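You operate a simulated robot arm through the tools that you are given. There is no shell and no other tool. Be economical: measure what you need, move in short steps, check, and stop when the job is done.

The job below is to be done with a simulated robot arm. You get a single attempt, and the scene is never put back.

JOB
Oil the wick of the gummed air dial and work the dial free.
Fine: load the dabber on the oil felt and put it back in its cup; the dial ends shut; the other wicks stay dry. Set down upright: oil dabber. A coat counts when it lies all over at full strength: go over it till it gets no stronger.

It is judged by the outcome, as a careful person would: the job done as asked, and still so three seconds after it is handed in. It fails if anything else is knocked over, pushed out of place, dropped, spilled or broken.

ROBOT AND FRAMES
A 6-joint arm with a two-finger parallel gripper, fixed in place. Base frame: the origin is at the foot of the arm, x ahead of it, y to its left, z up. Lengths are in m, angles in degrees, forces in N, time in s.
With the tool pointing down near the work surface it reaches from about 0.24 to 0.64 m from the base axis. Its first joint turns from -66.0 to 66.0 degrees. Payload 2.7 kg.
The tool frame sits at the grasp point between the pads (the TCP): z along the fingers, y along the line on which they close. The tips reach 0.023 m beyond it. The gripper opens to 0.094 m. The fingers are 0.038 m wide and 0.01 m thick; the gripper's body (0.054 by 0.096 m) begins 0.039 m behind the TCP.
Orientation is told as [roll, pitch, yaw] about the base's x, y, z axes, in that order, counted from this pose: with the fingers straight down and closing along the base's y, the tool's x points along the base's -x, its y along +y and its z along -z.

CONTROLS
- The arm moves only by the tool drive_tool. Its argument "rows" is a list of rows, each a list of 7 numbers: the turn, a rotation vector about the tool's x, y, z in degrees, then the shift along the tool's x, y, z in mm, then the closure, from 0 (fully open) to 1 (shut). In form: [[rx, ry, rz, x, y, z, grip], ...]. A call has 1 to 8 rows; each row shifts and turns the commanded pose from where the row before left it, along the tool's axes as they then stand. Rows are played at 5 a second. More than 0.05 m and 8.6 degrees between two rows, or a gripper value outside its range, and nothing of the call is played. A pose out of reach is approached as far as the arm can. The call stops where the force on the tool passes 40 N (or 10 N more than at its start, if that is more) or the arm is blocked; 0.2 s more then pass. The fingers move at their own pace (about 0.045 m/s each) and stop on an object; they squeeze with about 32 N. The grip force told is the motor's: it shows also when the fingers shut on nothing. Time passes only in rows, and 0.2 s behind the last, so rows that do not move let the fingers close. The reply holds the time, the measured pose of the TCP, the force on the tool along the base axes, the opening and the grip force, in the units named above and with some noise, with the torque about the TCP (base axes, N m) and any sound that the robot's microphone picked up, and new pictures: "pictures" is both (left out), scene, wrist or none.
- Cameras (640 x 400 px; columns grow to the right, rows downward): "scene" is fixed at [0.0621, -0.4242, 1.3974]; the picture's right is [0.87, -0.50, 0.00], its down [-0.32, -0.55, -0.78] and it looks along [0.39, 0.67, -0.63] (base axes); focal length 214 px, centre (320, 200). "wrist" rides on the gripper at [0.086, 0.016, -0.075] in the tool frame; the picture's right is [-0.18, 0.98, 0.00], its down [-0.58, -0.11, -0.81] and it looks along [-0.79, -0.15, 0.59] (tool axes); focal length 243 px, centre (320, 200). There is no depth. A picture from a camera that has moved, and an enlarged one, comes with that camera's place and axes in the base frame and with its lens.
- inspect(camera, box): a new picture of the part [left, top, right, bottom] of that camera's present view, enlarged. No time passes.
- close_job(): hands the job in; it is judged then, once.

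Work in short steps. Places have to be worked out from the pictures, the camera data and where the tool is seen: move nearer, look again, correct. Check each grasp and each placing, and mend what went wrong. You have 120 turns and 200 pictures in all, those below and enlarged ones among them. Open the gripper and draw the arm clear of the work before you hand the job in, unless the task says otherwise; then end with one line.

The tools are called after ">>>" as a command line: name --pt "numbers of a row" for each row, then --argument value for the rest, lists and objects as JSON in quotes. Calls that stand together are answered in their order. drive_tool: Moves the arm, as the interface text tells. Its arguments: {"type":"object","properties":{"rows":{"type":"array"},"pictures":{"type":"string","enum":["both","scene","wrist","none"]}},"required":["rows"]} The other tools are called the same way: inspect (camera, box) takes an enlarged picture of a part of a camera's view; close_job () hands the job in.

At the start:

```text
t: 0.0
ee_pos: [0.3406, -0.1555, 1.2825]
tool_rot: [0.0, -0.1, 0.1]
force: [-0.4, -0.1, 0.8]
ft_torque: [-0.02, -0.01, -0.02]
width: 0.0938
grip_force: 0.0
```

scene: 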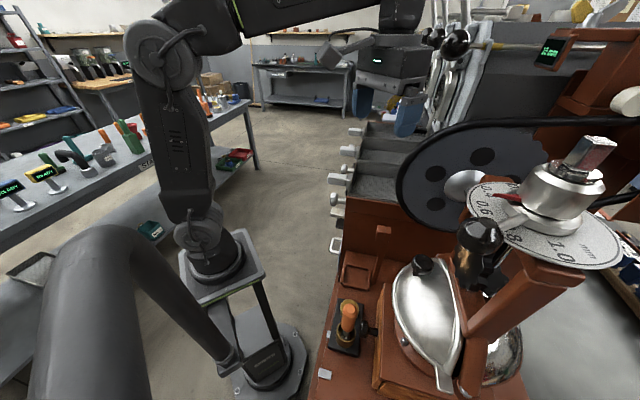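
wrist: 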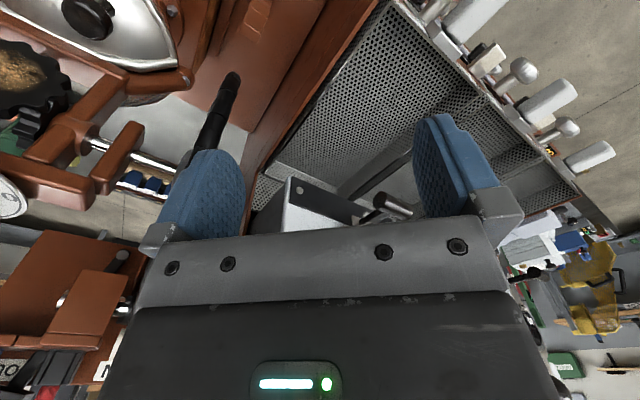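

I start by enlarging the scene to identify the dabber, the felt and the dials.

>>> inspect --camera "scene" --box '[300, 220, 540, 400]'

>>> inspect --camera "scene" --box '[400, 0, 640, 280]'

>>> inspect --camera "wrist" --box '[0, 0, 320, 240]'

```text
2.22 times, centred on (420, 310) of scene
camera zoom: at [0.0621, -0.4242, 1.3974], right [0.87, -0.5, 0.0], down [-0.32, -0.55, -0.78], along [0.39, 0.67, -0.63], focal length 477 px, centre (98, -44)
```

zoom: 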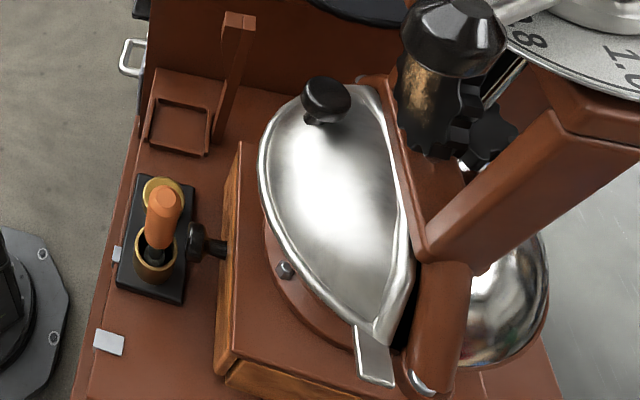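

```text
1.43 times, centred on (520, 140) of scene
camera zoom: at [0.0621, -0.4242, 1.3974], right [0.87, -0.5, 0.0], down [-0.32, -0.55, -0.78], along [0.39, 0.67, -0.63], focal length 306 px, centre (34, 286)
```

zoom: 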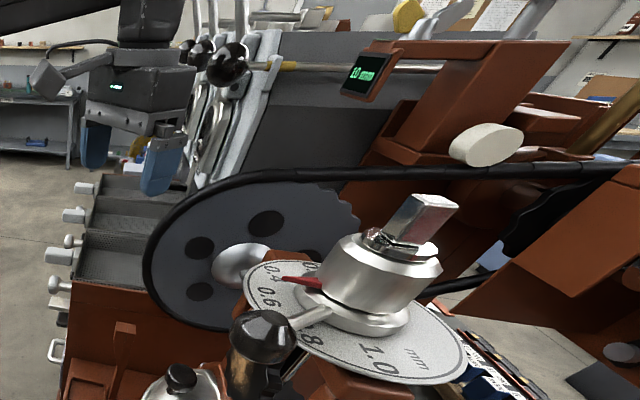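

```text
1.67 times, centred on (160, 120) of wrist
camera zoom: at [0.2534, -0.1402, 1.3582], right [0.18, 0.98, 0.0], down [0.58, -0.11, 0.81], along [0.79, -0.15, -0.59], focal length 404 px, centre (587, 333)
```

zoom: 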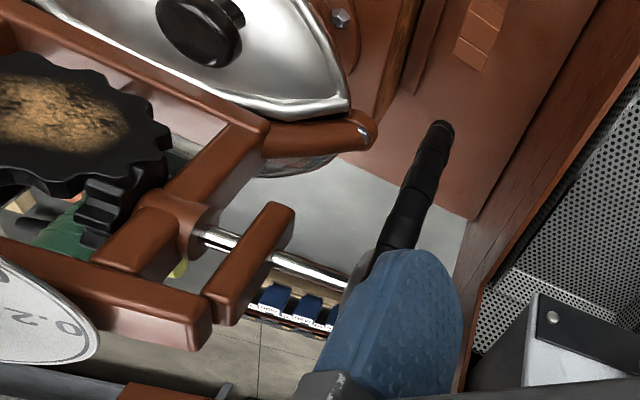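

The dabber seems to stand at the -y side at about x 0.2, out of the wrist view. I turn the tool in place so the wrist camera looks that way.

>>> drive_tool --pt "0 0 8 0 0 -5 0" --pt "0 0 8 0 0 -5 0" --pt "0 0 8 0 0 -5 0" --pt "0 0 8 0 0 -5 0" --pt "0 0 8 0 0 0 0" --pt "0 0 8 0 0 0 0" --pt "0 0 8 0 0 0 0" --pt "0 0 8 0 0 0 0"

```text
t: 1.8
ee_pos: [0.3397, -0.1544, 1.3031]
tool_rot: [0.1, -0.1, -64.2]
force: [-0.8, -0.3, -0.1]
ft_torque: [0.01, -0.01, 0.01]
width: 0.0941
grip_force: 0.3
camera wrist: at [0.3166, -0.0713, 1.3784], right [0.96, 0.26, 0.0], down [0.15, -0.57, 0.81], along [0.21, -0.78, -0.59], focal length 243 px, centre (320, 200)
```

scene: 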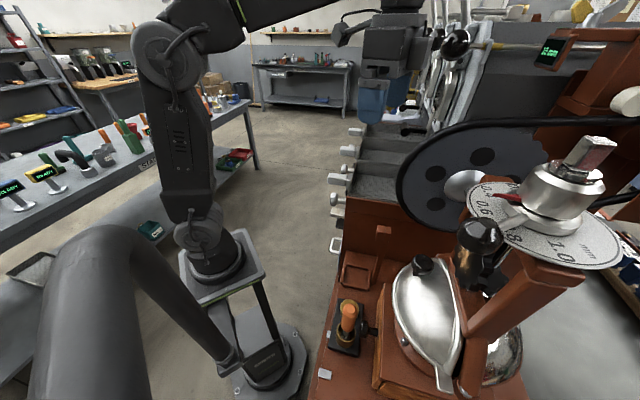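
wrist: 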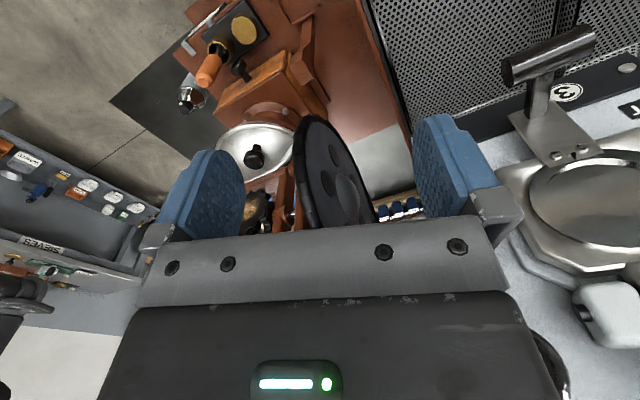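

The dabber, felt (round yellow pad) and lid are in view. I enlarge it.

>>> inspect --camera "wrist" --box '[150, 0, 390, 150]'

>>> inspect --camera "scene" --box '[310, 270, 400, 380]'

>>> inspect --camera "wrist" --box '[380, 0, 640, 330]'

>>> inspect --camera "scene" --box '[310, 20, 480, 260]'

```text
2.67 times, centred on (270, 75) of wrist
camera zoom: at [0.3166, -0.0713, 1.3784], right [0.96, 0.26, 0.0], down [0.15, -0.57, 0.81], along [0.21, -0.78, -0.59], focal length 647 px, centre (453, 533)
```

zoom: 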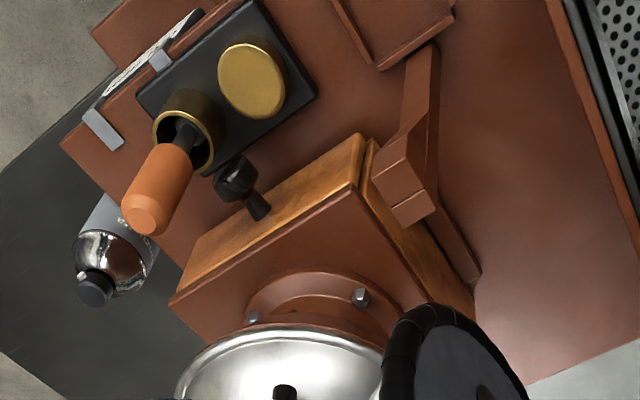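

```text
3.64 times, centred on (355, 325) of scene
camera zoom: at [0.0621, -0.4242, 1.3974], right [0.87, -0.5, 0.0], down [-0.32, -0.55, -0.78], along [0.39, 0.67, -0.63], focal length 780 px, centre (193, -254)
```

zoom: 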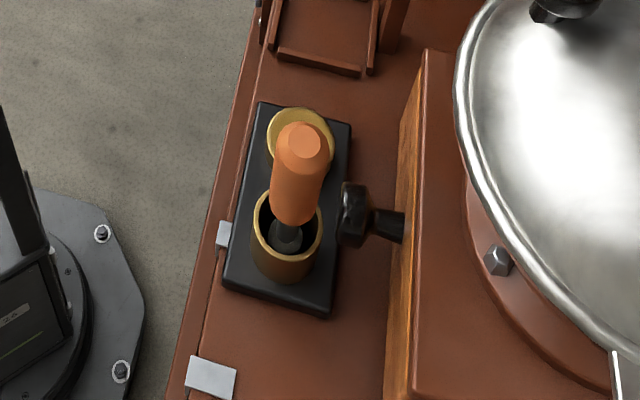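

```text
1.21 times, centred on (510, 165) of wrist
camera zoom: at [0.3166, -0.0713, 1.3784], right [0.96, 0.26, 0.0], down [0.15, -0.57, 0.81], along [0.21, -0.78, -0.59], focal length 294 px, centre (90, 242)
```

zoom: 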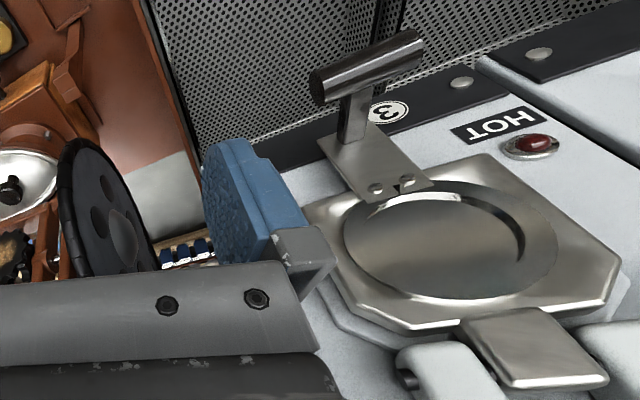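

```text
1.67 times, centred on (395, 140) of scene
camera zoom: at [0.0621, -0.4242, 1.3974], right [0.87, -0.5, 0.0], down [-0.32, -0.55, -0.78], along [0.39, 0.67, -0.63], focal length 358 px, centre (195, 300)
```

zoom: 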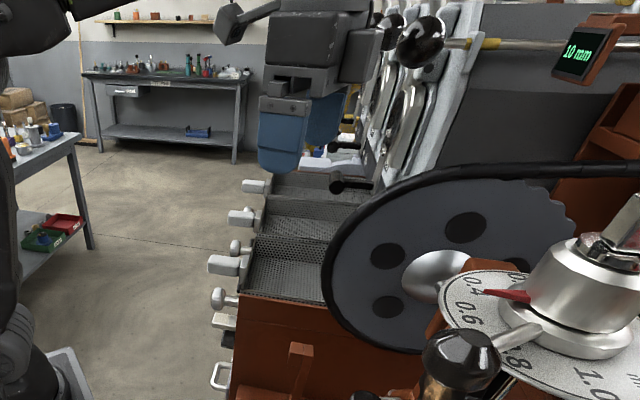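

I now look the other way, at the roaster fronts, to find the air dials.

>>> drive_tool --pt "0 0 -8 0 0 -8 0" --pt "0 0 -8 0 0 -8 0" --pt "0 0 -8 0 0 -8 0" --pt "0 0 -8 0 0 -8 0" --pt "0 0 -8 0 0 -8 0" --pt "0 0 -8 0 0 -8 0" --pt "0 0 -8 0 0 -8 0" --pt "0 0 -8 0 0 -8 0" --pictures "wrist"

>>> drive_tool --pt "0 0 -8 20 0 0 0" --pt "0 0 -8 20 0 0 0" --pt "0 0 -8 0 0 0 0" --pt "0 0 -8 0 0 0 0" --pt "0 0 -8 0 0 0 0" --pictures "both"

```text
t: 3.6
ee_pos: [0.3362, -0.1527, 1.3497]
tool_rot: [-0.1, -0.1, 0.2]
force: [0.2, 0.6, -0.2]
ft_torque: [0.01, -0.01, -0.02]
width: 0.0941
grip_force: 0.0
out of reach, approached as far as the arm can: row 7, 8
camera wrist: at [0.2487, -0.138, 1.4249], right [0.18, 0.98, 0.0], down [0.58, -0.11, 0.81], along [0.8, -0.15, -0.59], focal length 243 px, centre (320, 200)
```

wrist: 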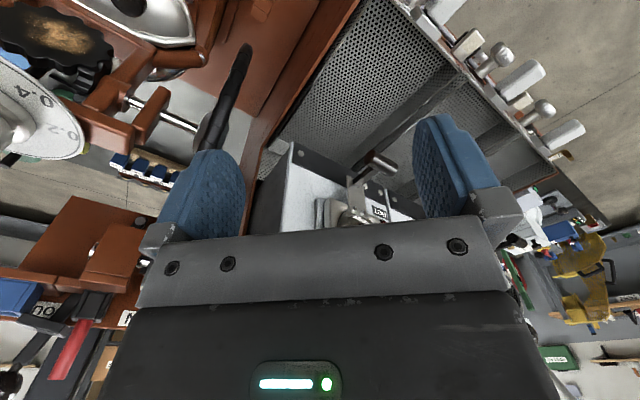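

```text
t: 4.8
ee_pos: [0.2952, -0.1554, 1.3505]
tool_rot: [-0.1, 0.0, 40.2]
force: [-0.5, 0.1, -0.1]
ft_torque: [-0.01, -0.03, 0.03]
width: 0.0942
grip_force: 0.0
camera wrist: at [0.2188, -0.2005, 1.4252], right [-0.49, 0.87, 0.0], down [0.51, 0.29, 0.81], along [0.7, 0.4, -0.59], focal length 243 px, centre (320, 200)
```

scene: 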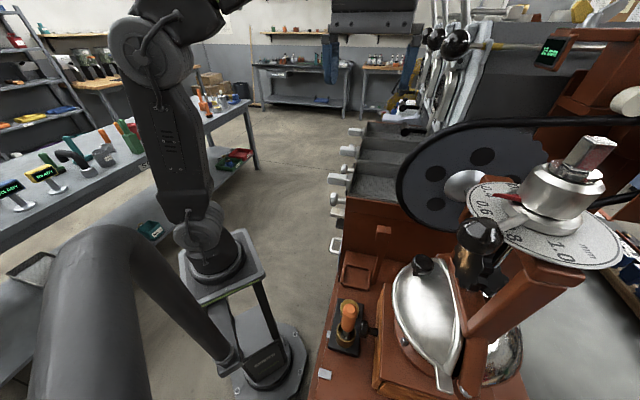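
wrist: 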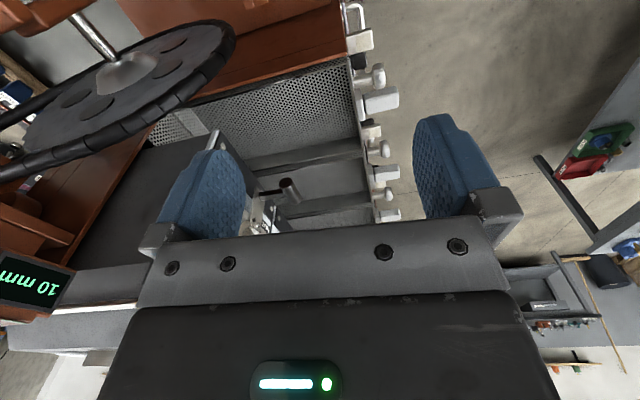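

The handles and round knobs at the front rim look like candidates; I enlarge them in both cameras.

>>> inspect --camera "wrist" --box '[320, 0, 440, 230]'

>>> inspect --camera "scene" --box '[310, 110, 420, 280]'

```text
1.74 times, centred on (380, 115) of wrist
camera zoom: at [0.2188, -0.2005, 1.4252], right [-0.49, 0.87, 0.0], down [0.51, 0.29, 0.81], along [0.7, 0.4, -0.59], focal length 422 px, centre (216, 348)
```

zoom: 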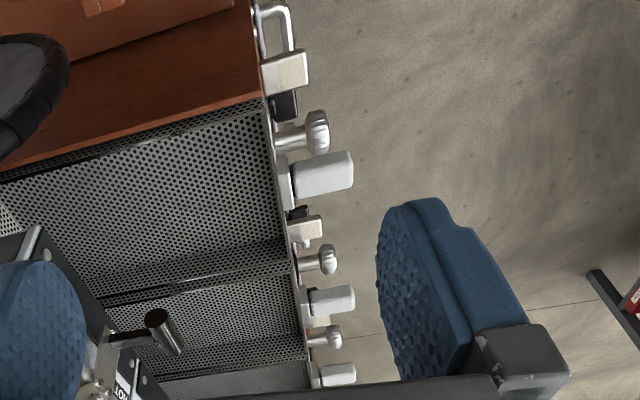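

```text
2.35 times, centred on (365, 195) of scene
camera zoom: at [0.0621, -0.4242, 1.3974], right [0.87, -0.5, 0.0], down [-0.32, -0.55, -0.78], along [0.39, 0.67, -0.63], focal length 505 px, centre (214, 212)
```

zoom: 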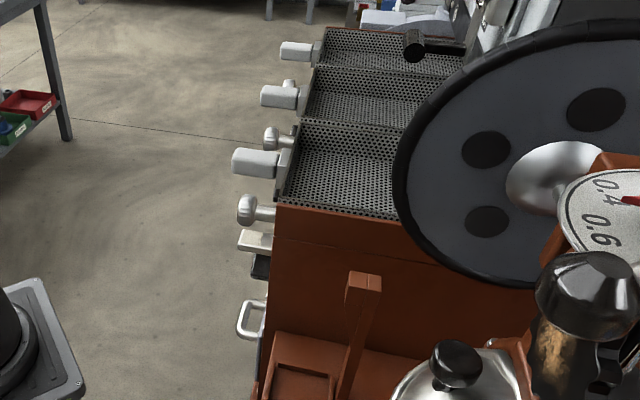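

The first knob sits near (0.36, 0.0, 0.98) on a panel facing the robot. I turn back to yaw 0 and go lower in front of the panel to look at it.

>>> drive_tool --pt "0 0 8 0 0 0 0" --pt "0 0 8 0 0 0 0" --pt "0 0 8 0 0 0 0" --pt "0 0 8 0 0 0 0" --pt "0 0 8 0 0 0 0" --pt "0 0 0 20 40 20 0" --pt "0 0 0 20 40 20 0" --pt "0 0 0 10 40 20 0" --pictures "none"

>>> drive_tool --pt "0 0 0 0 20 40 0" --pt "0 0 0 0 20 40 0" --pt "0 0 0 0 10 40 0" --pictures "both"

```text
t: 6.6
ee_pos: [0.2444, -0.0344, 1.2896]
tool_rot: [0.0, -0.1, -0.1]
force: [0.1, 0.2, -0.6]
ft_torque: [0.03, -0.02, 0.04]
width: 0.0939
grip_force: 0.0
```

```text
t: 7.4
ee_pos: [0.2458, 0.0162, 1.1686]
tool_rot: [0.0, -0.1, 0.1]
force: [0.4, 0.2, 0.5]
ft_torque: [-0.02, -0.01, 0.01]
width: 0.0939
grip_force: 0.1
camera wrist: at [0.1591, 0.0307, 1.2442], right [0.18, 0.98, 0.0], down [0.58, -0.11, 0.81], along [0.79, -0.15, -0.59], focal length 243 px, centre (320, 200)
```

scene: 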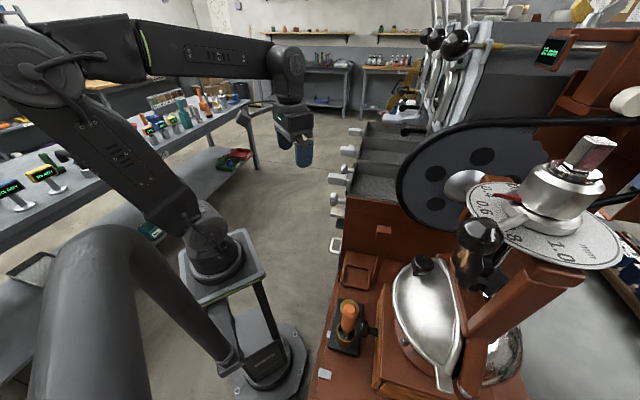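
wrist: 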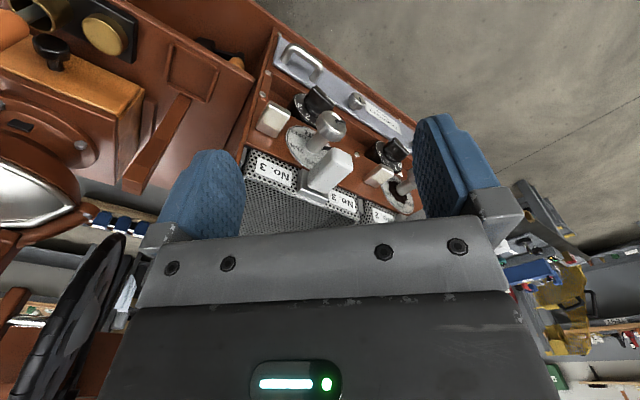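

The front panel with dials is visible; I enlarge it.

>>> inspect --camera "wrist" --box '[230, 30, 430, 220]'

```text
2.11 times, centred on (330, 125) of wrist
camera zoom: at [0.1591, 0.0307, 1.2442], right [0.18, 0.98, 0.0], down [0.58, -0.11, 0.81], along [0.79, -0.15, -0.59], focal length 511 px, centre (299, 358)
```

zoom: 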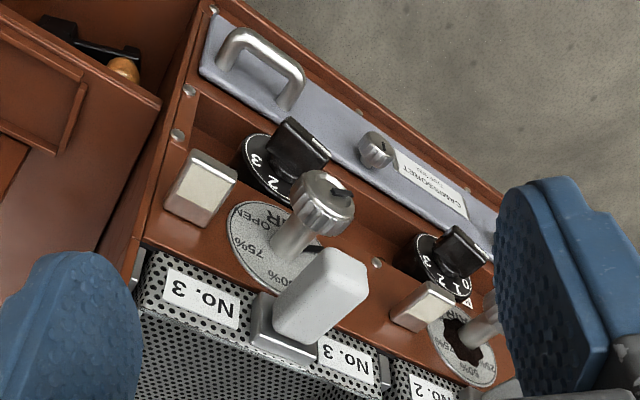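

Each unit has an AIR dial; No. 2's shaft shows dark gum. I move across and tilt the camera up to look at them frontally.

>>> drive_tool --pt "0 0 0 0 35 15 0" --pt "0 0 0 0 35 15 0" --pt "0 0 0 0 35 15 0" --pt "0 -8 0 0 0 0 0" --pt "0 -8 0 0 0 0 0" --pt "0 -8 0 0 0 0 0" --pictures "wrist"

>>> inspect --camera "wrist" --box '[160, 0, 480, 210]'

```text
t: 8.8
ee_pos: [0.2453, 0.12, 1.1248]
tool_rot: [0.0, -24.1, 0.1]
force: [-0.4, 0.8, -0.4]
ft_torque: [0.01, -0.03, 0.0]
width: 0.0941
grip_force: 0.0
camera wrist: at [0.1367, 0.1345, 1.1581], right [0.17, 0.98, 0.08], down [0.2, -0.11, 0.97], along [0.97, -0.15, -0.21], focal length 243 px, centre (320, 200)
```

wrist: 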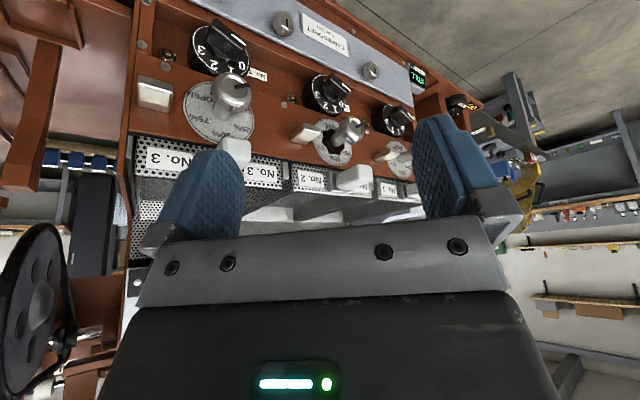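

```text
1.90 times, centred on (320, 105) of wrist
camera zoom: at [0.1367, 0.1345, 1.1581], right [0.17, 0.98, 0.08], down [0.2, -0.11, 0.97], along [0.97, -0.15, -0.21], focal length 462 px, centre (320, 381)
```

zoom: 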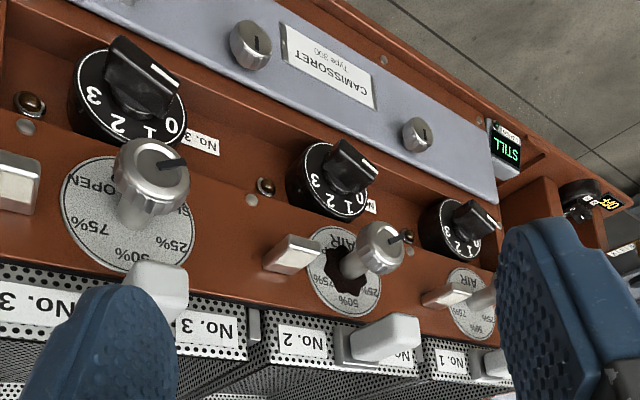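

No. 2 is gummed. The panel appears vertical, with its normal near (-0.69, 0.73), dial 2 near (0.52, 0.10, 0.975). I turn the tool to face the panel and move closer to find the wick.

>>> drive_tool --pt "3.26 0 7.31 0 0 0 0" --pt "3.26 0 7.31 0 0 0 0" --pt "3.26 0 7.31 0 0 0 0" --pt "3.26 0 7.31 0 0 0 0" --pt "3.26 0 7.31 0 0 0 0" --pictures "none"

>>> drive_tool --pt "0 0 0 -9 41 7.4 0" --pt "0 0 0 -9 41 7.4 0" --pt "0 0 0 -9 41 7.4 0" --pt "0 0 0 -9 41 7.4 0" --pt "0 0 0 -9 41 7.4 0" --pictures "both"

>>> inspect --camera "wrist" --box '[200, 0, 440, 220]'

```text
t: 10.0
ee_pos: [0.246, 0.1199, 1.1259]
tool_rot: [0.1, -24.1, -40.2]
force: [1.3, -0.5, -0.3]
ft_torque: [0.01, 0.01, -0.01]
width: 0.094
grip_force: 0.0
```

```text
t: 11.2
ee_pos: [0.4212, 0.2418, 1.1097]
tool_rot: [0.0, -24.1, -40.0]
force: [0.6, 0.9, 0.1]
ft_torque: [0.01, -0.02, 0.01]
width: 0.0937
grip_force: 0.1
camera wrist: at [0.3482, 0.3216, 1.143], right [0.76, 0.64, 0.08], down [0.08, -0.21, 0.97], along [0.64, -0.73, -0.22], focal length 243 px, centre (320, 200)
```

scene: 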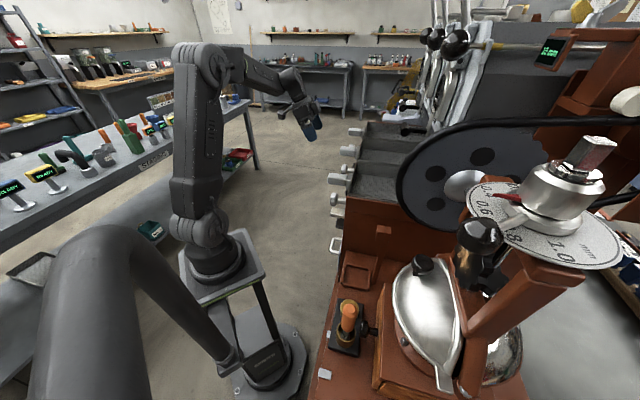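
wrist: 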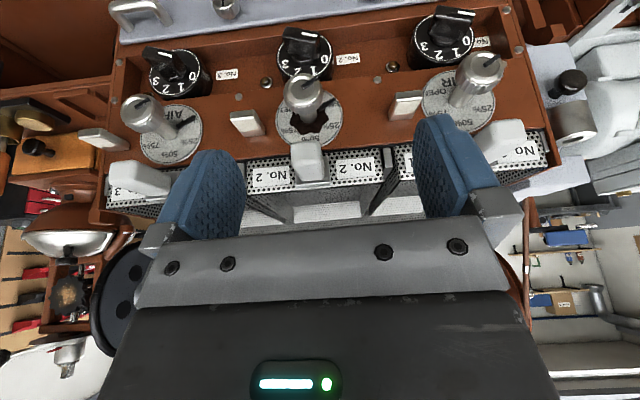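

```text
1.82 times, centred on (320, 110) of wrist
camera zoom: at [0.3482, 0.3216, 1.143], right [0.76, 0.64, 0.08], down [0.08, -0.21, 0.97], along [0.64, -0.73, -0.22], focal length 441 px, centre (320, 364)
```

zoom: 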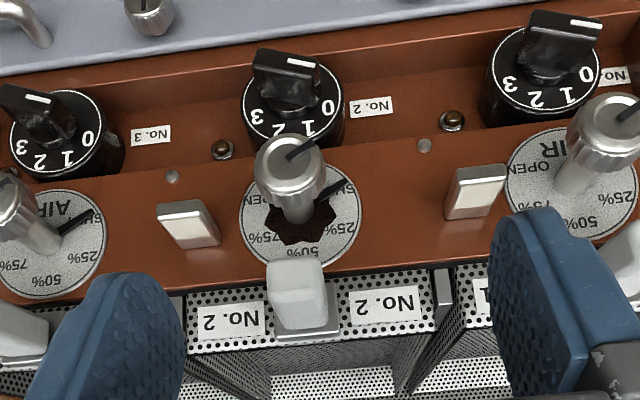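

I enlarge around dial 2 and its neighbours to find the wick.

>>> inspect --camera "wrist" --box '[230, 50, 350, 150]'

>>> inspect --camera "wrist" --box '[350, 20, 520, 140]'

```text
4.00 times, centred on (290, 100) of wrist
camera zoom: at [0.3482, 0.3216, 1.143], right [0.76, 0.64, 0.08], down [0.08, -0.21, 0.97], along [0.64, -0.73, -0.22], focal length 970 px, centre (440, 600)
```

zoom: 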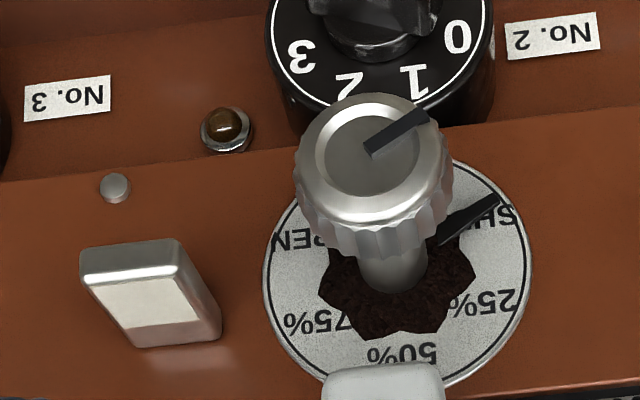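

```text
3.33 times, centred on (435, 80) of wrist
camera zoom: at [0.3482, 0.3216, 1.143], right [0.76, 0.64, 0.08], down [0.08, -0.21, 0.97], along [0.64, -0.73, -0.22], focal length 809 px, centre (-63, 600)
```

zoom: 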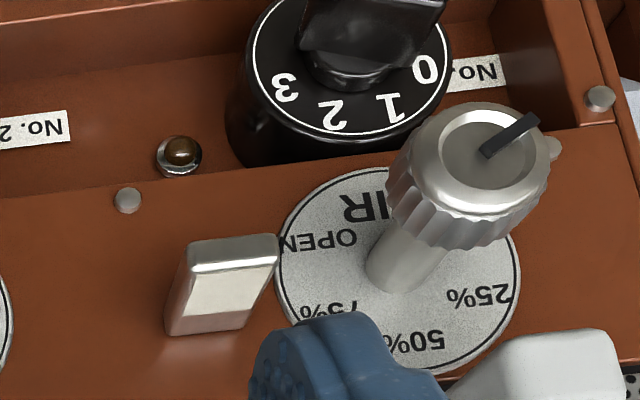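

A slanted cream pad in a steel holder sits beside each AIR dial, and a small amber dome beside each gas dial. I look at No. 2's pad from above to decide which one is the wick.

>>> drive_tool --pt "0 8 0 0 0 0 0" --pt "0 8 0 0 0 0 0" --pt "0 8 0 0 0 0 0" --pt "0 8 0 0 0 0 0" --pt "0 0 0 -24 -41 17 0" --pt "0 0 0 -24 -41 17 0" --pictures "wrist"

>>> inspect --camera "wrist" --box '[180, 0, 460, 200]'

```text
refused: row 5 steps farther than a row can; nothing moved
```

```text
2.00 times, centred on (320, 100) of wrist
camera zoom: at [0.3482, 0.3216, 1.143], right [0.76, 0.64, 0.08], down [0.08, -0.21, 0.97], along [0.64, -0.73, -0.22], focal length 485 px, centre (320, 400)
```

zoom: 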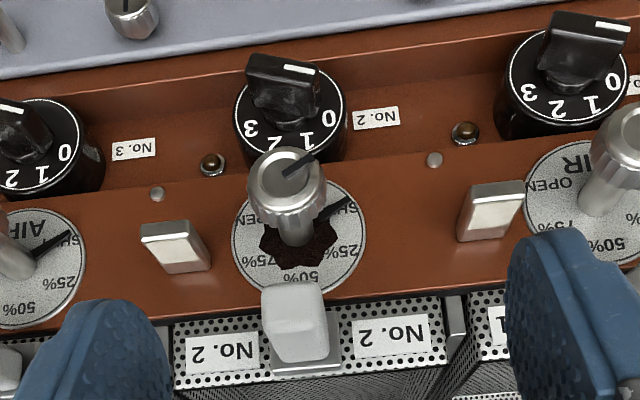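

One row was just over the step limit; I split it into three.

>>> drive_tool --pt "0 8 0 0 0 0 0" --pt "0 8 0 0 0 0 0" --pt "0 8 0 0 0 0 0" --pt "0 8 0 0 0 0 0" --pt "0 0 0 -16 -27 11 0" --pt "0 0 0 -16 -27 11 0" --pt "0 0 0 -16 -28 12 0" --pictures "wrist"

>>> inspect --camera "wrist" --box '[180, 0, 460, 200]'

```text
t: 12.8
ee_pos: [0.4, 0.1488, 1.0693]
tool_rot: [0.1, 7.9, -39.9]
force: [0.8, -0.8, 0.8]
ft_torque: [-0.02, 0.01, -0.02]
width: 0.094
grip_force: 0.1
camera wrist: at [0.3529, 0.2087, 1.1556], right [0.77, 0.64, -0.03], down [0.46, -0.52, 0.72], along [0.44, -0.57, -0.7], focal length 243 px, centre (320, 200)
```

wrist: 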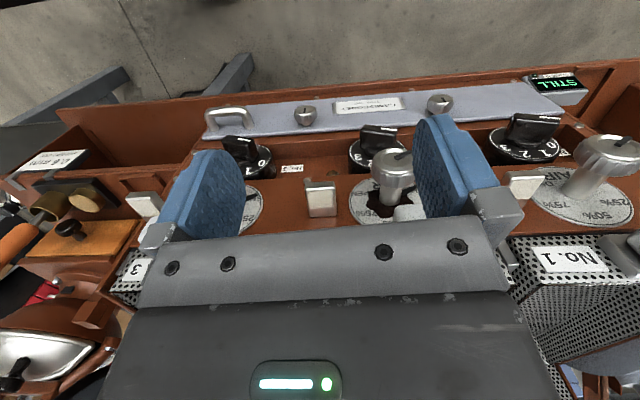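

```text
2.00 times, centred on (320, 100) of wrist
camera zoom: at [0.3529, 0.2087, 1.1556], right [0.77, 0.64, -0.03], down [0.46, -0.52, 0.72], along [0.44, -0.57, -0.7], focal length 485 px, centre (320, 400)
```

zoom: 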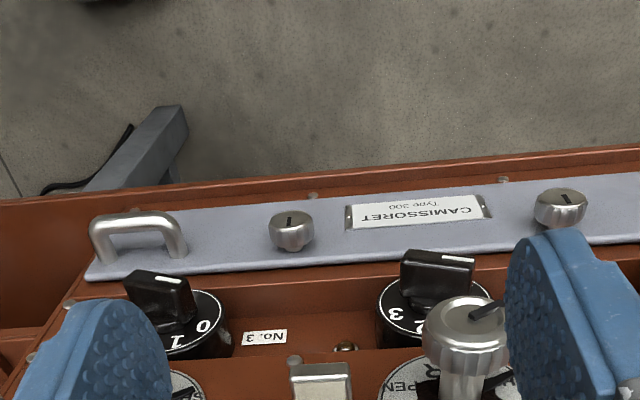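

I enlarge the block itself.

>>> inspect --camera "wrist" --box '[270, 150, 410, 240]'

>>> inspect --camera "wrist" --box '[0, 130, 170, 270]'

```text
4.44 times, centred on (340, 195) of wrist
camera zoom: at [0.3529, 0.2087, 1.1556], right [0.77, 0.64, -0.03], down [0.46, -0.52, 0.72], along [0.44, -0.57, -0.7], focal length 1078 px, centre (231, 222)
```

zoom: 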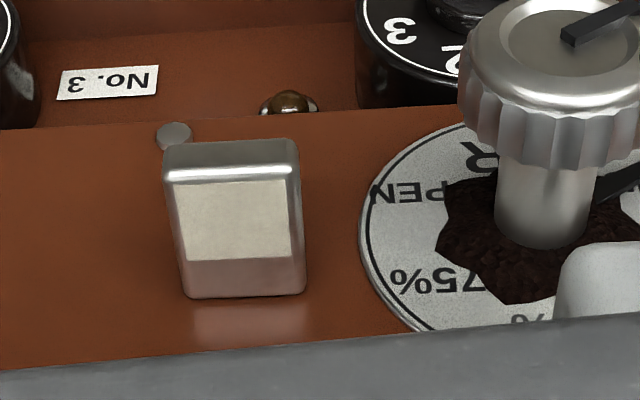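

```text
2.86 times, centred on (85, 200) of wrist
camera zoom: at [0.3529, 0.2087, 1.1556], right [0.77, 0.64, -0.03], down [0.46, -0.52, 0.72], along [0.44, -0.57, -0.7], focal length 693 px, centre (991, 200)
```

zoom: 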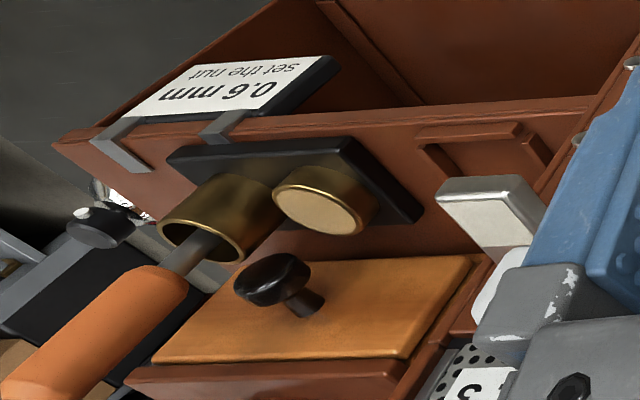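

The cream pad on each bracket's top matches felt, so I take it as the wick; No. 2's centre is about (0.4625, 0.0685, 0.983). I put the dabber at (0.194, -0.304) with handle top z about 1.01, and the felt at (0.238, -0.259, 0.887). I level the tool at yaw -45 and go over to the dabber.

>>> drive_tool --pt "0 -8 0 0 0 -20 0" --pt "0 0 5 0 0 -20 0" --pt "0 0 0 7 -35 -18 0" --pt "0 0 0 7 -35 -18 0" --pt "0 0 0 7 -35 -18 0" --pt "0 0 0 7 -35 -18 0" --pt "0 0 0 7 -35 -18 0" --pictures "none"

>>> drive_tool --pt "0 0 0 -28.3 -28.3 0 0" --pt "0 0 0 -28.3 -28.3 0 0" --pt "0 0 0 -28.3 -28.3 0 0" --pt "0 0 0 -28.3 -28.3 0 0" --pt "0 0 0 -28.3 -28.3 0 0" --pictures "both"

```text
t: 14.4
ee_pos: [0.2541, 0.0493, 1.1996]
tool_rot: [0.0, -0.1, -45.0]
force: [0.5, 0.4, 0.2]
ft_torque: [0.01, -0.01, 0.0]
width: 0.094
grip_force: 0.0
```

```text
t: 15.6
ee_pos: [0.2528, -0.1524, 1.199]
tool_rot: [-0.1, -0.1, -45.0]
force: [-0.4, -0.3, -0.3]
ft_torque: [0.0, -0.01, -0.01]
width: 0.094
grip_force: 0.0
camera wrist: at [0.2042, -0.0803, 1.274], right [0.82, 0.57, 0.0], down [0.33, -0.49, 0.81], along [0.46, -0.67, -0.59], focal length 243 px, centre (320, 200)
```

scene: 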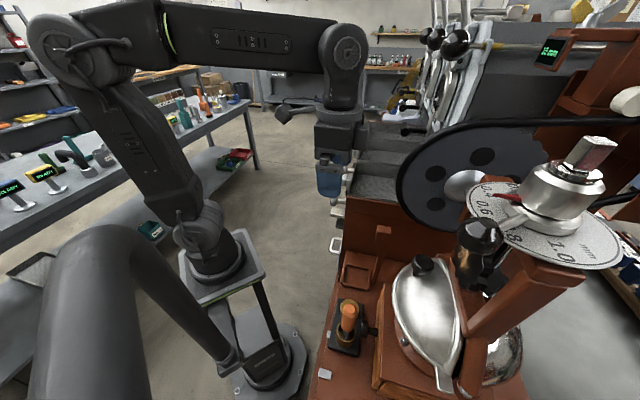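
wrist: 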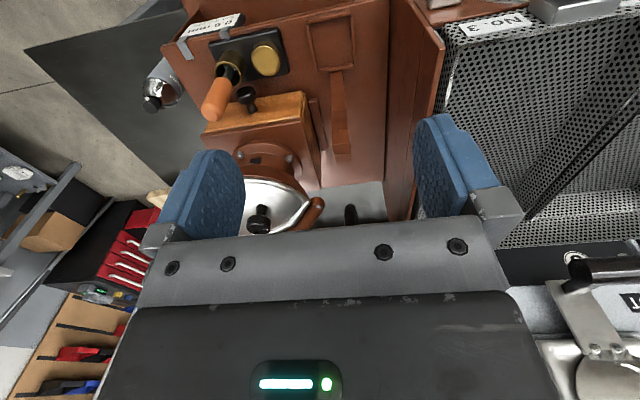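

The position agrees. I move above the dabber at z about 1.13.

>>> drive_tool --pt "0 0 0 -16.6 -36.8 17 0" --pt "0 0 0 -16.6 -36.8 17 0" --pt "0 0 0 -16.6 -36.8 17 0" --pt "0 0 0 -16.6 -36.8 17 0" --pictures "both"

>>> inspect --camera "scene" --box '[280, 190, 440, 380]'

```text
t: 16.6
ee_pos: [0.1974, -0.3021, 1.1316]
tool_rot: [0.0, -0.1, -44.9]
force: [0.0, 0.8, 0.8]
ft_torque: [-0.02, 0.02, 0.01]
width: 0.0936
grip_force: 0.1
camera wrist: at [0.147, -0.2315, 1.2063], right [0.82, 0.57, 0.0], down [0.33, -0.49, 0.81], along [0.46, -0.67, -0.59], focal length 243 px, centre (320, 200)
```

scene: 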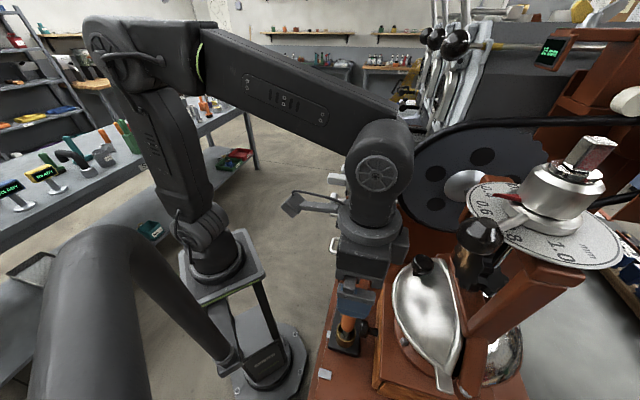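
wrist: 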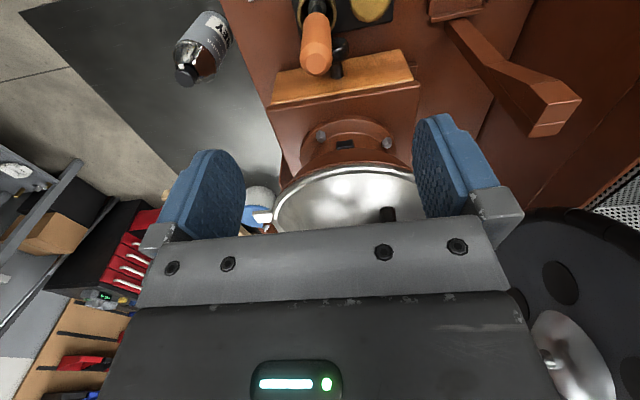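

```text
2.11 times, centred on (360, 285) of scene
camera zoom: at [0.0621, -0.4242, 1.3974], right [0.87, -0.5, 0.0], down [-0.32, -0.55, -0.78], along [0.39, 0.67, -0.63], focal length 452 px, centre (236, 21)
```

zoom: 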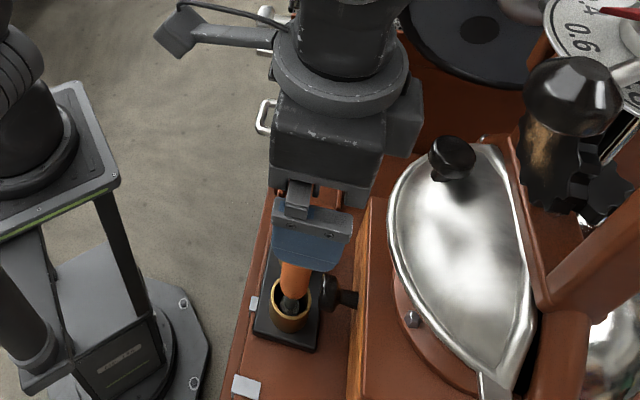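

The hand's back may brush the lid rim (0.055 m from the dabber axis), so I lean the tool 20° outward, in the pad plane, then descend most of the way.

>>> drive_tool --pt "0 -8 0 0 0 0 0" --pt "0 -8 0 0 0 0 0" --pt "0 -4 0 0 0 0 0" --pt "0 0 0 12.6 -4.5 34.5 0" --pt "0 0 0 12.6 0 34.5 0" --pictures "both"

>>> inspect --camera "scene" --box '[280, 190, 440, 380]'

```text
t: 17.8
ee_pos: [0.195, -0.3056, 1.0588]
tool_rot: [0.0, -20.2, -45.0]
force: [-0.4, -0.5, -0.5]
ft_torque: [0.01, 0.0, -0.03]
width: 0.0941
grip_force: 0.0
camera wrist: at [0.1301, -0.2202, 1.099], right [0.82, 0.57, 0.06], down [0.11, -0.27, 0.96], along [0.56, -0.78, -0.28], focal length 243 px, centre (320, 200)
```

scene: 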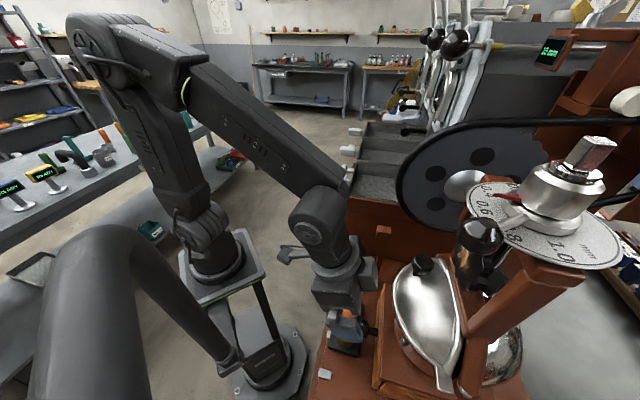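
wrist: 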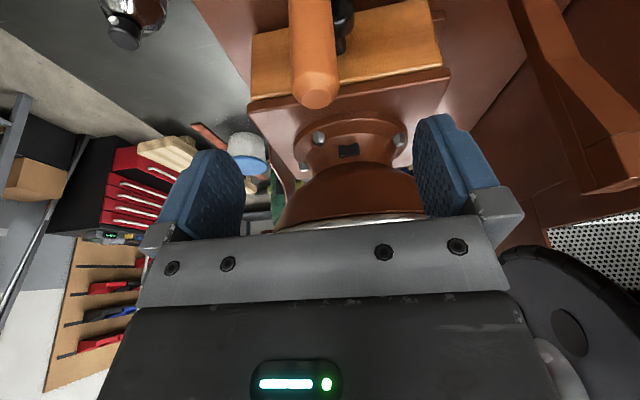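

```text
2.11 times, centred on (360, 285) of scene
camera zoom: at [0.0621, -0.4242, 1.3974], right [0.87, -0.5, 0.0], down [-0.32, -0.55, -0.78], along [0.39, 0.67, -0.63], focal length 452 px, centre (236, 21)
```

zoom: 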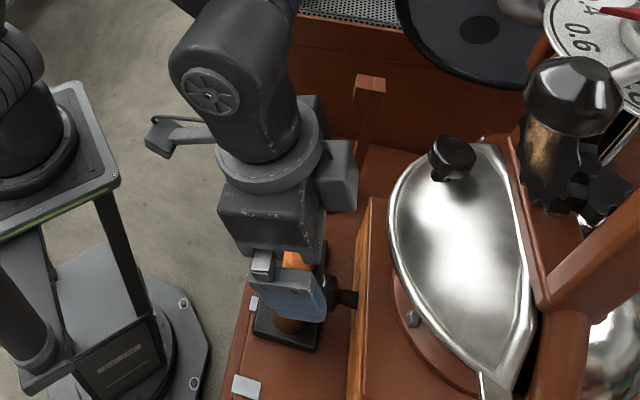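

Handle is aligned, with its top at z about 1.01. I descend the remaining 72 mm and close.

>>> drive_tool --pt "0 0 0 12.4 0 34 0" --pt "0 0 0 12.4 0 34 0" --pictures "both"

>>> inspect --camera "scene" --box '[300, 220, 420, 380]'

```text
t: 18.4
ee_pos: [0.1931, -0.3048, 0.9854]
tool_rot: [0.0, -20.1, -45.0]
force: [0.5, -0.4, -1.1]
ft_torque: [0.0, 0.04, 0.0]
width: 0.0941
grip_force: 0.1
camera wrist: at [0.1294, -0.2193, 1.0258], right [0.82, 0.57, 0.06], down [0.11, -0.27, 0.96], along [0.56, -0.78, -0.28], focal length 243 px, centre (320, 200)
```

scene: 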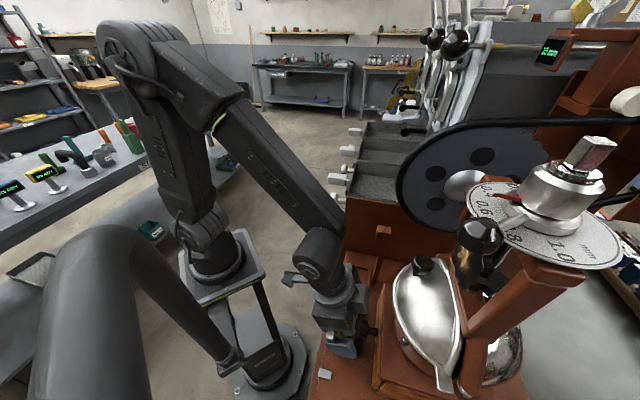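
wrist: 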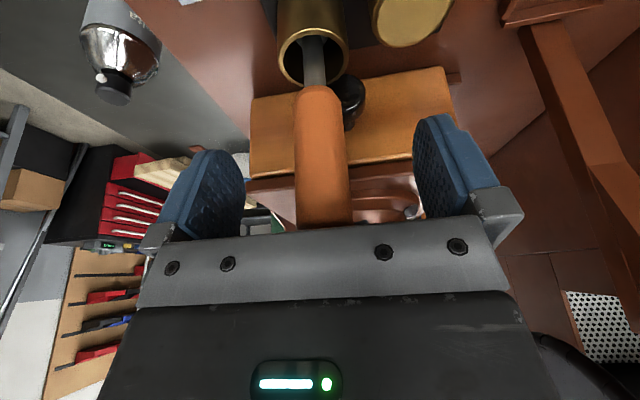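

```text
2.50 times, centred on (360, 300) of scene
camera zoom: at [0.0621, -0.4242, 1.3974], right [0.87, -0.5, 0.0], down [-0.32, -0.55, -0.78], along [0.39, 0.67, -0.63], focal length 536 px, centre (220, -50)
```

zoom: 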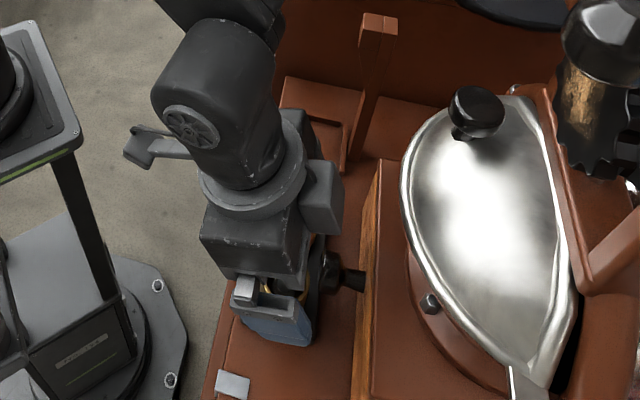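

The handle lies centred between the fingers. I close the gripper.

>>> drive_tool --pt "0 0 0 0 0 0 1" --pt "0 0 0 0 0 0 1" --pt "0 0 0 0 0 0 1" --pt "0 0 0 0 0 0 1" --pt "0 0 0 0 0 0 1" --pt "0 0 0 0 0 0 1" --pictures "wrist"

```text
t: 19.8
ee_pos: [0.1934, -0.3048, 0.985]
tool_rot: [0.0, -20.1, -45.0]
force: [-0.4, -0.1, 0.8]
ft_torque: [-0.05, 0.01, 0.0]
width: 0.0246
grip_force: 32.0
camera wrist: at [0.1295, -0.2193, 1.0262], right [0.82, 0.57, 0.06], down [0.11, -0.27, 0.96], along [0.56, -0.78, -0.28], focal length 243 px, centre (320, 200)
```

wrist: 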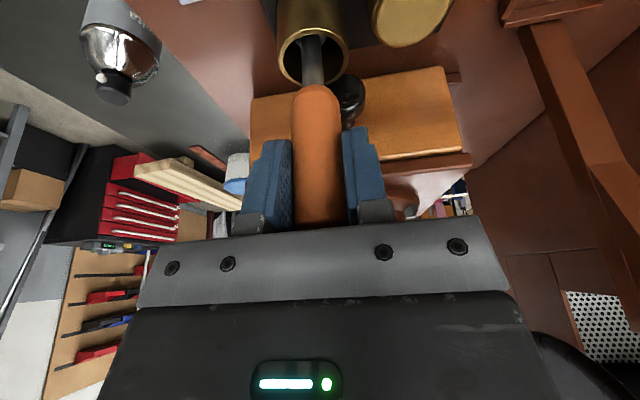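

Gripped (24.6 mm, 32 N). I lift 80 mm straight up.

>>> drive_tool --pt "0 0 0 -6.8 0 -18.8 1" --pt "0 0 0 -13.7 0 -37.6 1" --pt "0 0 0 -6.8 0 -18.8 1" --pictures "both"

>>> inspect --camera "wrist" --box '[240, 0, 480, 150]'

>>> inspect --camera "scene" --box '[290, 240, 420, 370]'

```text
t: 20.6
ee_pos: [0.1938, -0.3057, 1.0653]
tool_rot: [0.0, -20.0, -45.0]
force: [0.4, -0.4, -0.8]
ft_torque: [-0.03, -0.01, -0.04]
width: 0.0246
grip_force: 32.0
camera wrist: at [0.1294, -0.219, 1.1058], right [0.82, 0.57, 0.06], down [0.11, -0.27, 0.96], along [0.56, -0.77, -0.28], focal length 243 px, centre (320, 200)
```

scene: 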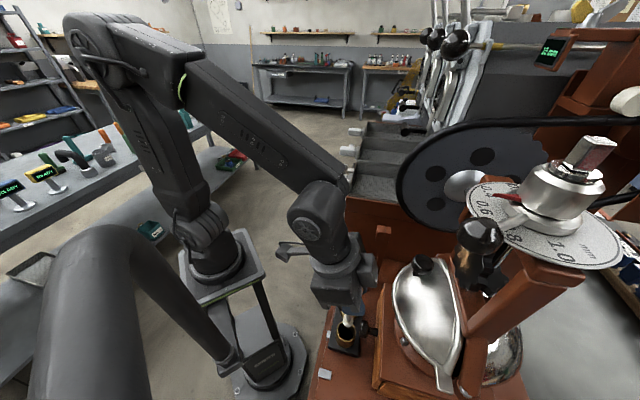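
wrist: 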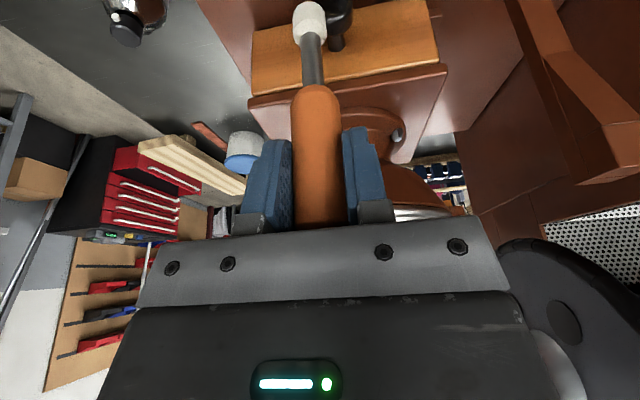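

```text
2.67 times, centred on (360, 75) of wrist
camera zoom: at [0.1294, -0.219, 1.1058], right [0.82, 0.57, 0.06], down [0.11, -0.27, 0.96], along [0.56, -0.77, -0.28], focal length 647 px, centre (213, 533)
```

zoom: 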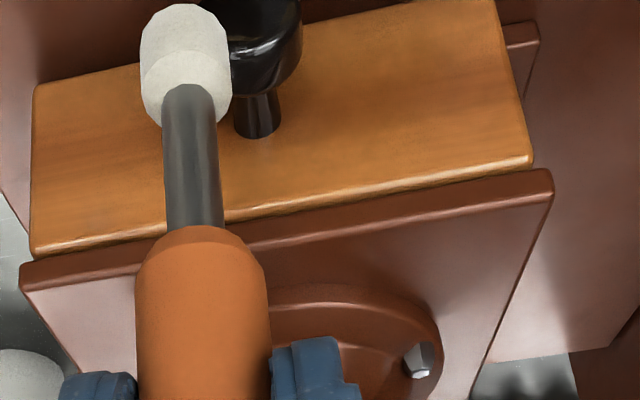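

```text
3.08 times, centred on (355, 305) of scene
camera zoom: at [0.0621, -0.4242, 1.3974], right [0.87, -0.5, 0.0], down [-0.32, -0.55, -0.78], along [0.39, 0.67, -0.63], focal length 660 px, centre (212, -123)
```

zoom: 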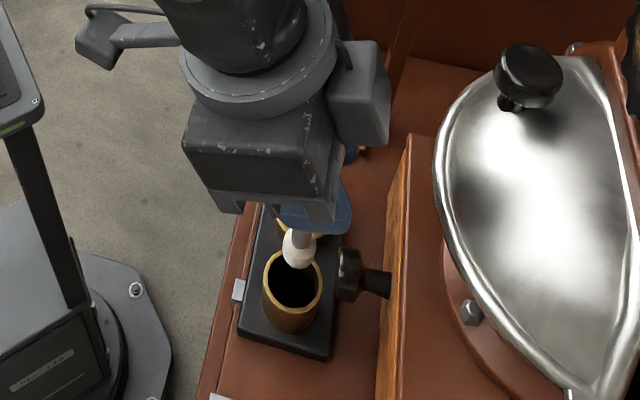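

Lifted cleanly; the tip is white, about 20 mm wide, 118 mm below the TCP. I shift 59 mm along +y tool to sit over the felt, then lower near it.

>>> drive_tool --pt "0 0 0 0 29.5 0 1" --pt "0 0 0 0 29.5 0 1" --pt "0 0 0 6.8 0 18.8 1" --pt "0 0 0 6.8 0 18.8 1" --pictures "both"

>>> inspect --camera "scene" --box '[300, 250, 410, 370]'

>>> inspect --camera "wrist" --box '[220, 0, 440, 120]'

```text
t: 21.6
ee_pos: [0.2357, -0.2625, 1.025]
tool_rot: [0.1, -20.2, -44.9]
force: [-0.4, 0.1, -0.5]
ft_torque: [0.02, 0.05, 0.04]
width: 0.0245
grip_force: 32.4
camera wrist: at [0.1716, -0.1771, 1.0655], right [0.82, 0.57, 0.06], down [0.11, -0.27, 0.96], along [0.56, -0.78, -0.28], focal length 243 px, centre (320, 200)
```

scene: 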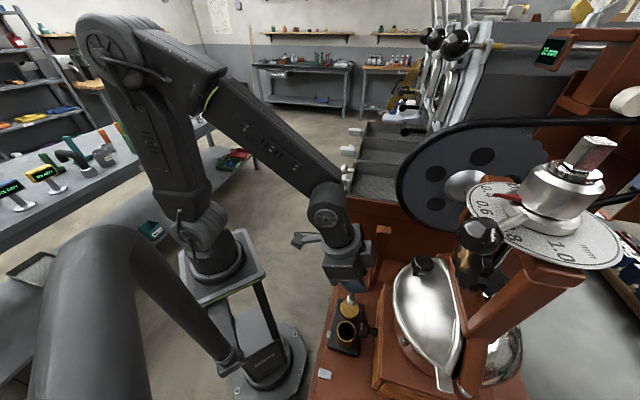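
wrist: 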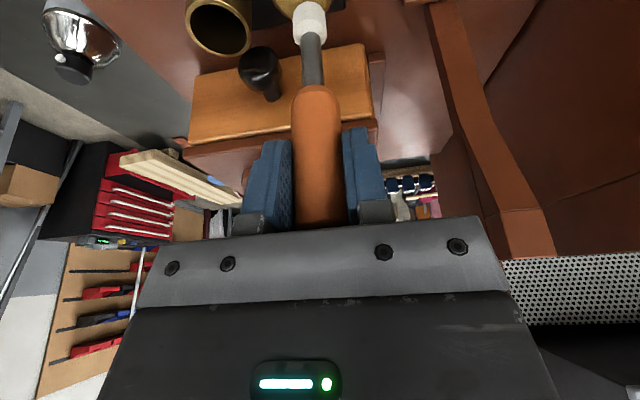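

```text
3.33 times, centred on (355, 310) of scene
camera zoom: at [0.0621, -0.4242, 1.3974], right [0.87, -0.5, 0.0], down [-0.32, -0.55, -0.78], along [0.39, 0.67, -0.63], focal length 715 px, centre (203, -167)
```

zoom: 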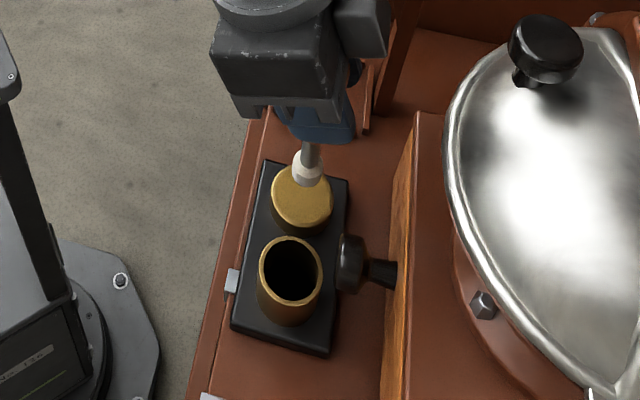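

```text
2.91 times, centred on (330, 60) of wrist
camera zoom: at [0.1716, -0.1771, 1.0655], right [0.82, 0.57, 0.06], down [0.11, -0.27, 0.96], along [0.56, -0.78, -0.28], focal length 706 px, centre (291, 607)
```

zoom: 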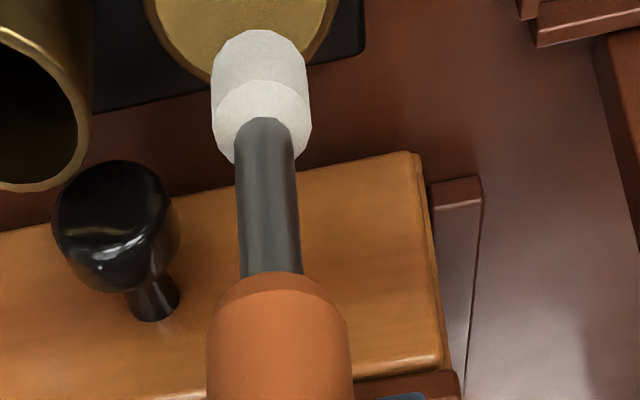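

The tip is right over the felt, about 25 mm up. I lower in small steps to make contact.

>>> drive_tool --pt "0 0 0 5.1 0 14.1 1" --pt "0 0 0 1.7 0 4.7 1" --pt "0 0 0 1 0 2.8 1" --pt "0 0 0 1 0 2.8 1" --pictures "none"

```text
t: 22.6
ee_pos: [0.2373, -0.2639, 1.0002]
tool_rot: [0.0, -20.4, -45.0]
force: [-2.4, 4.4, 19.7]
ft_torque: [0.41, 0.41, -0.02]
width: 0.0247
grip_force: 31.7
```

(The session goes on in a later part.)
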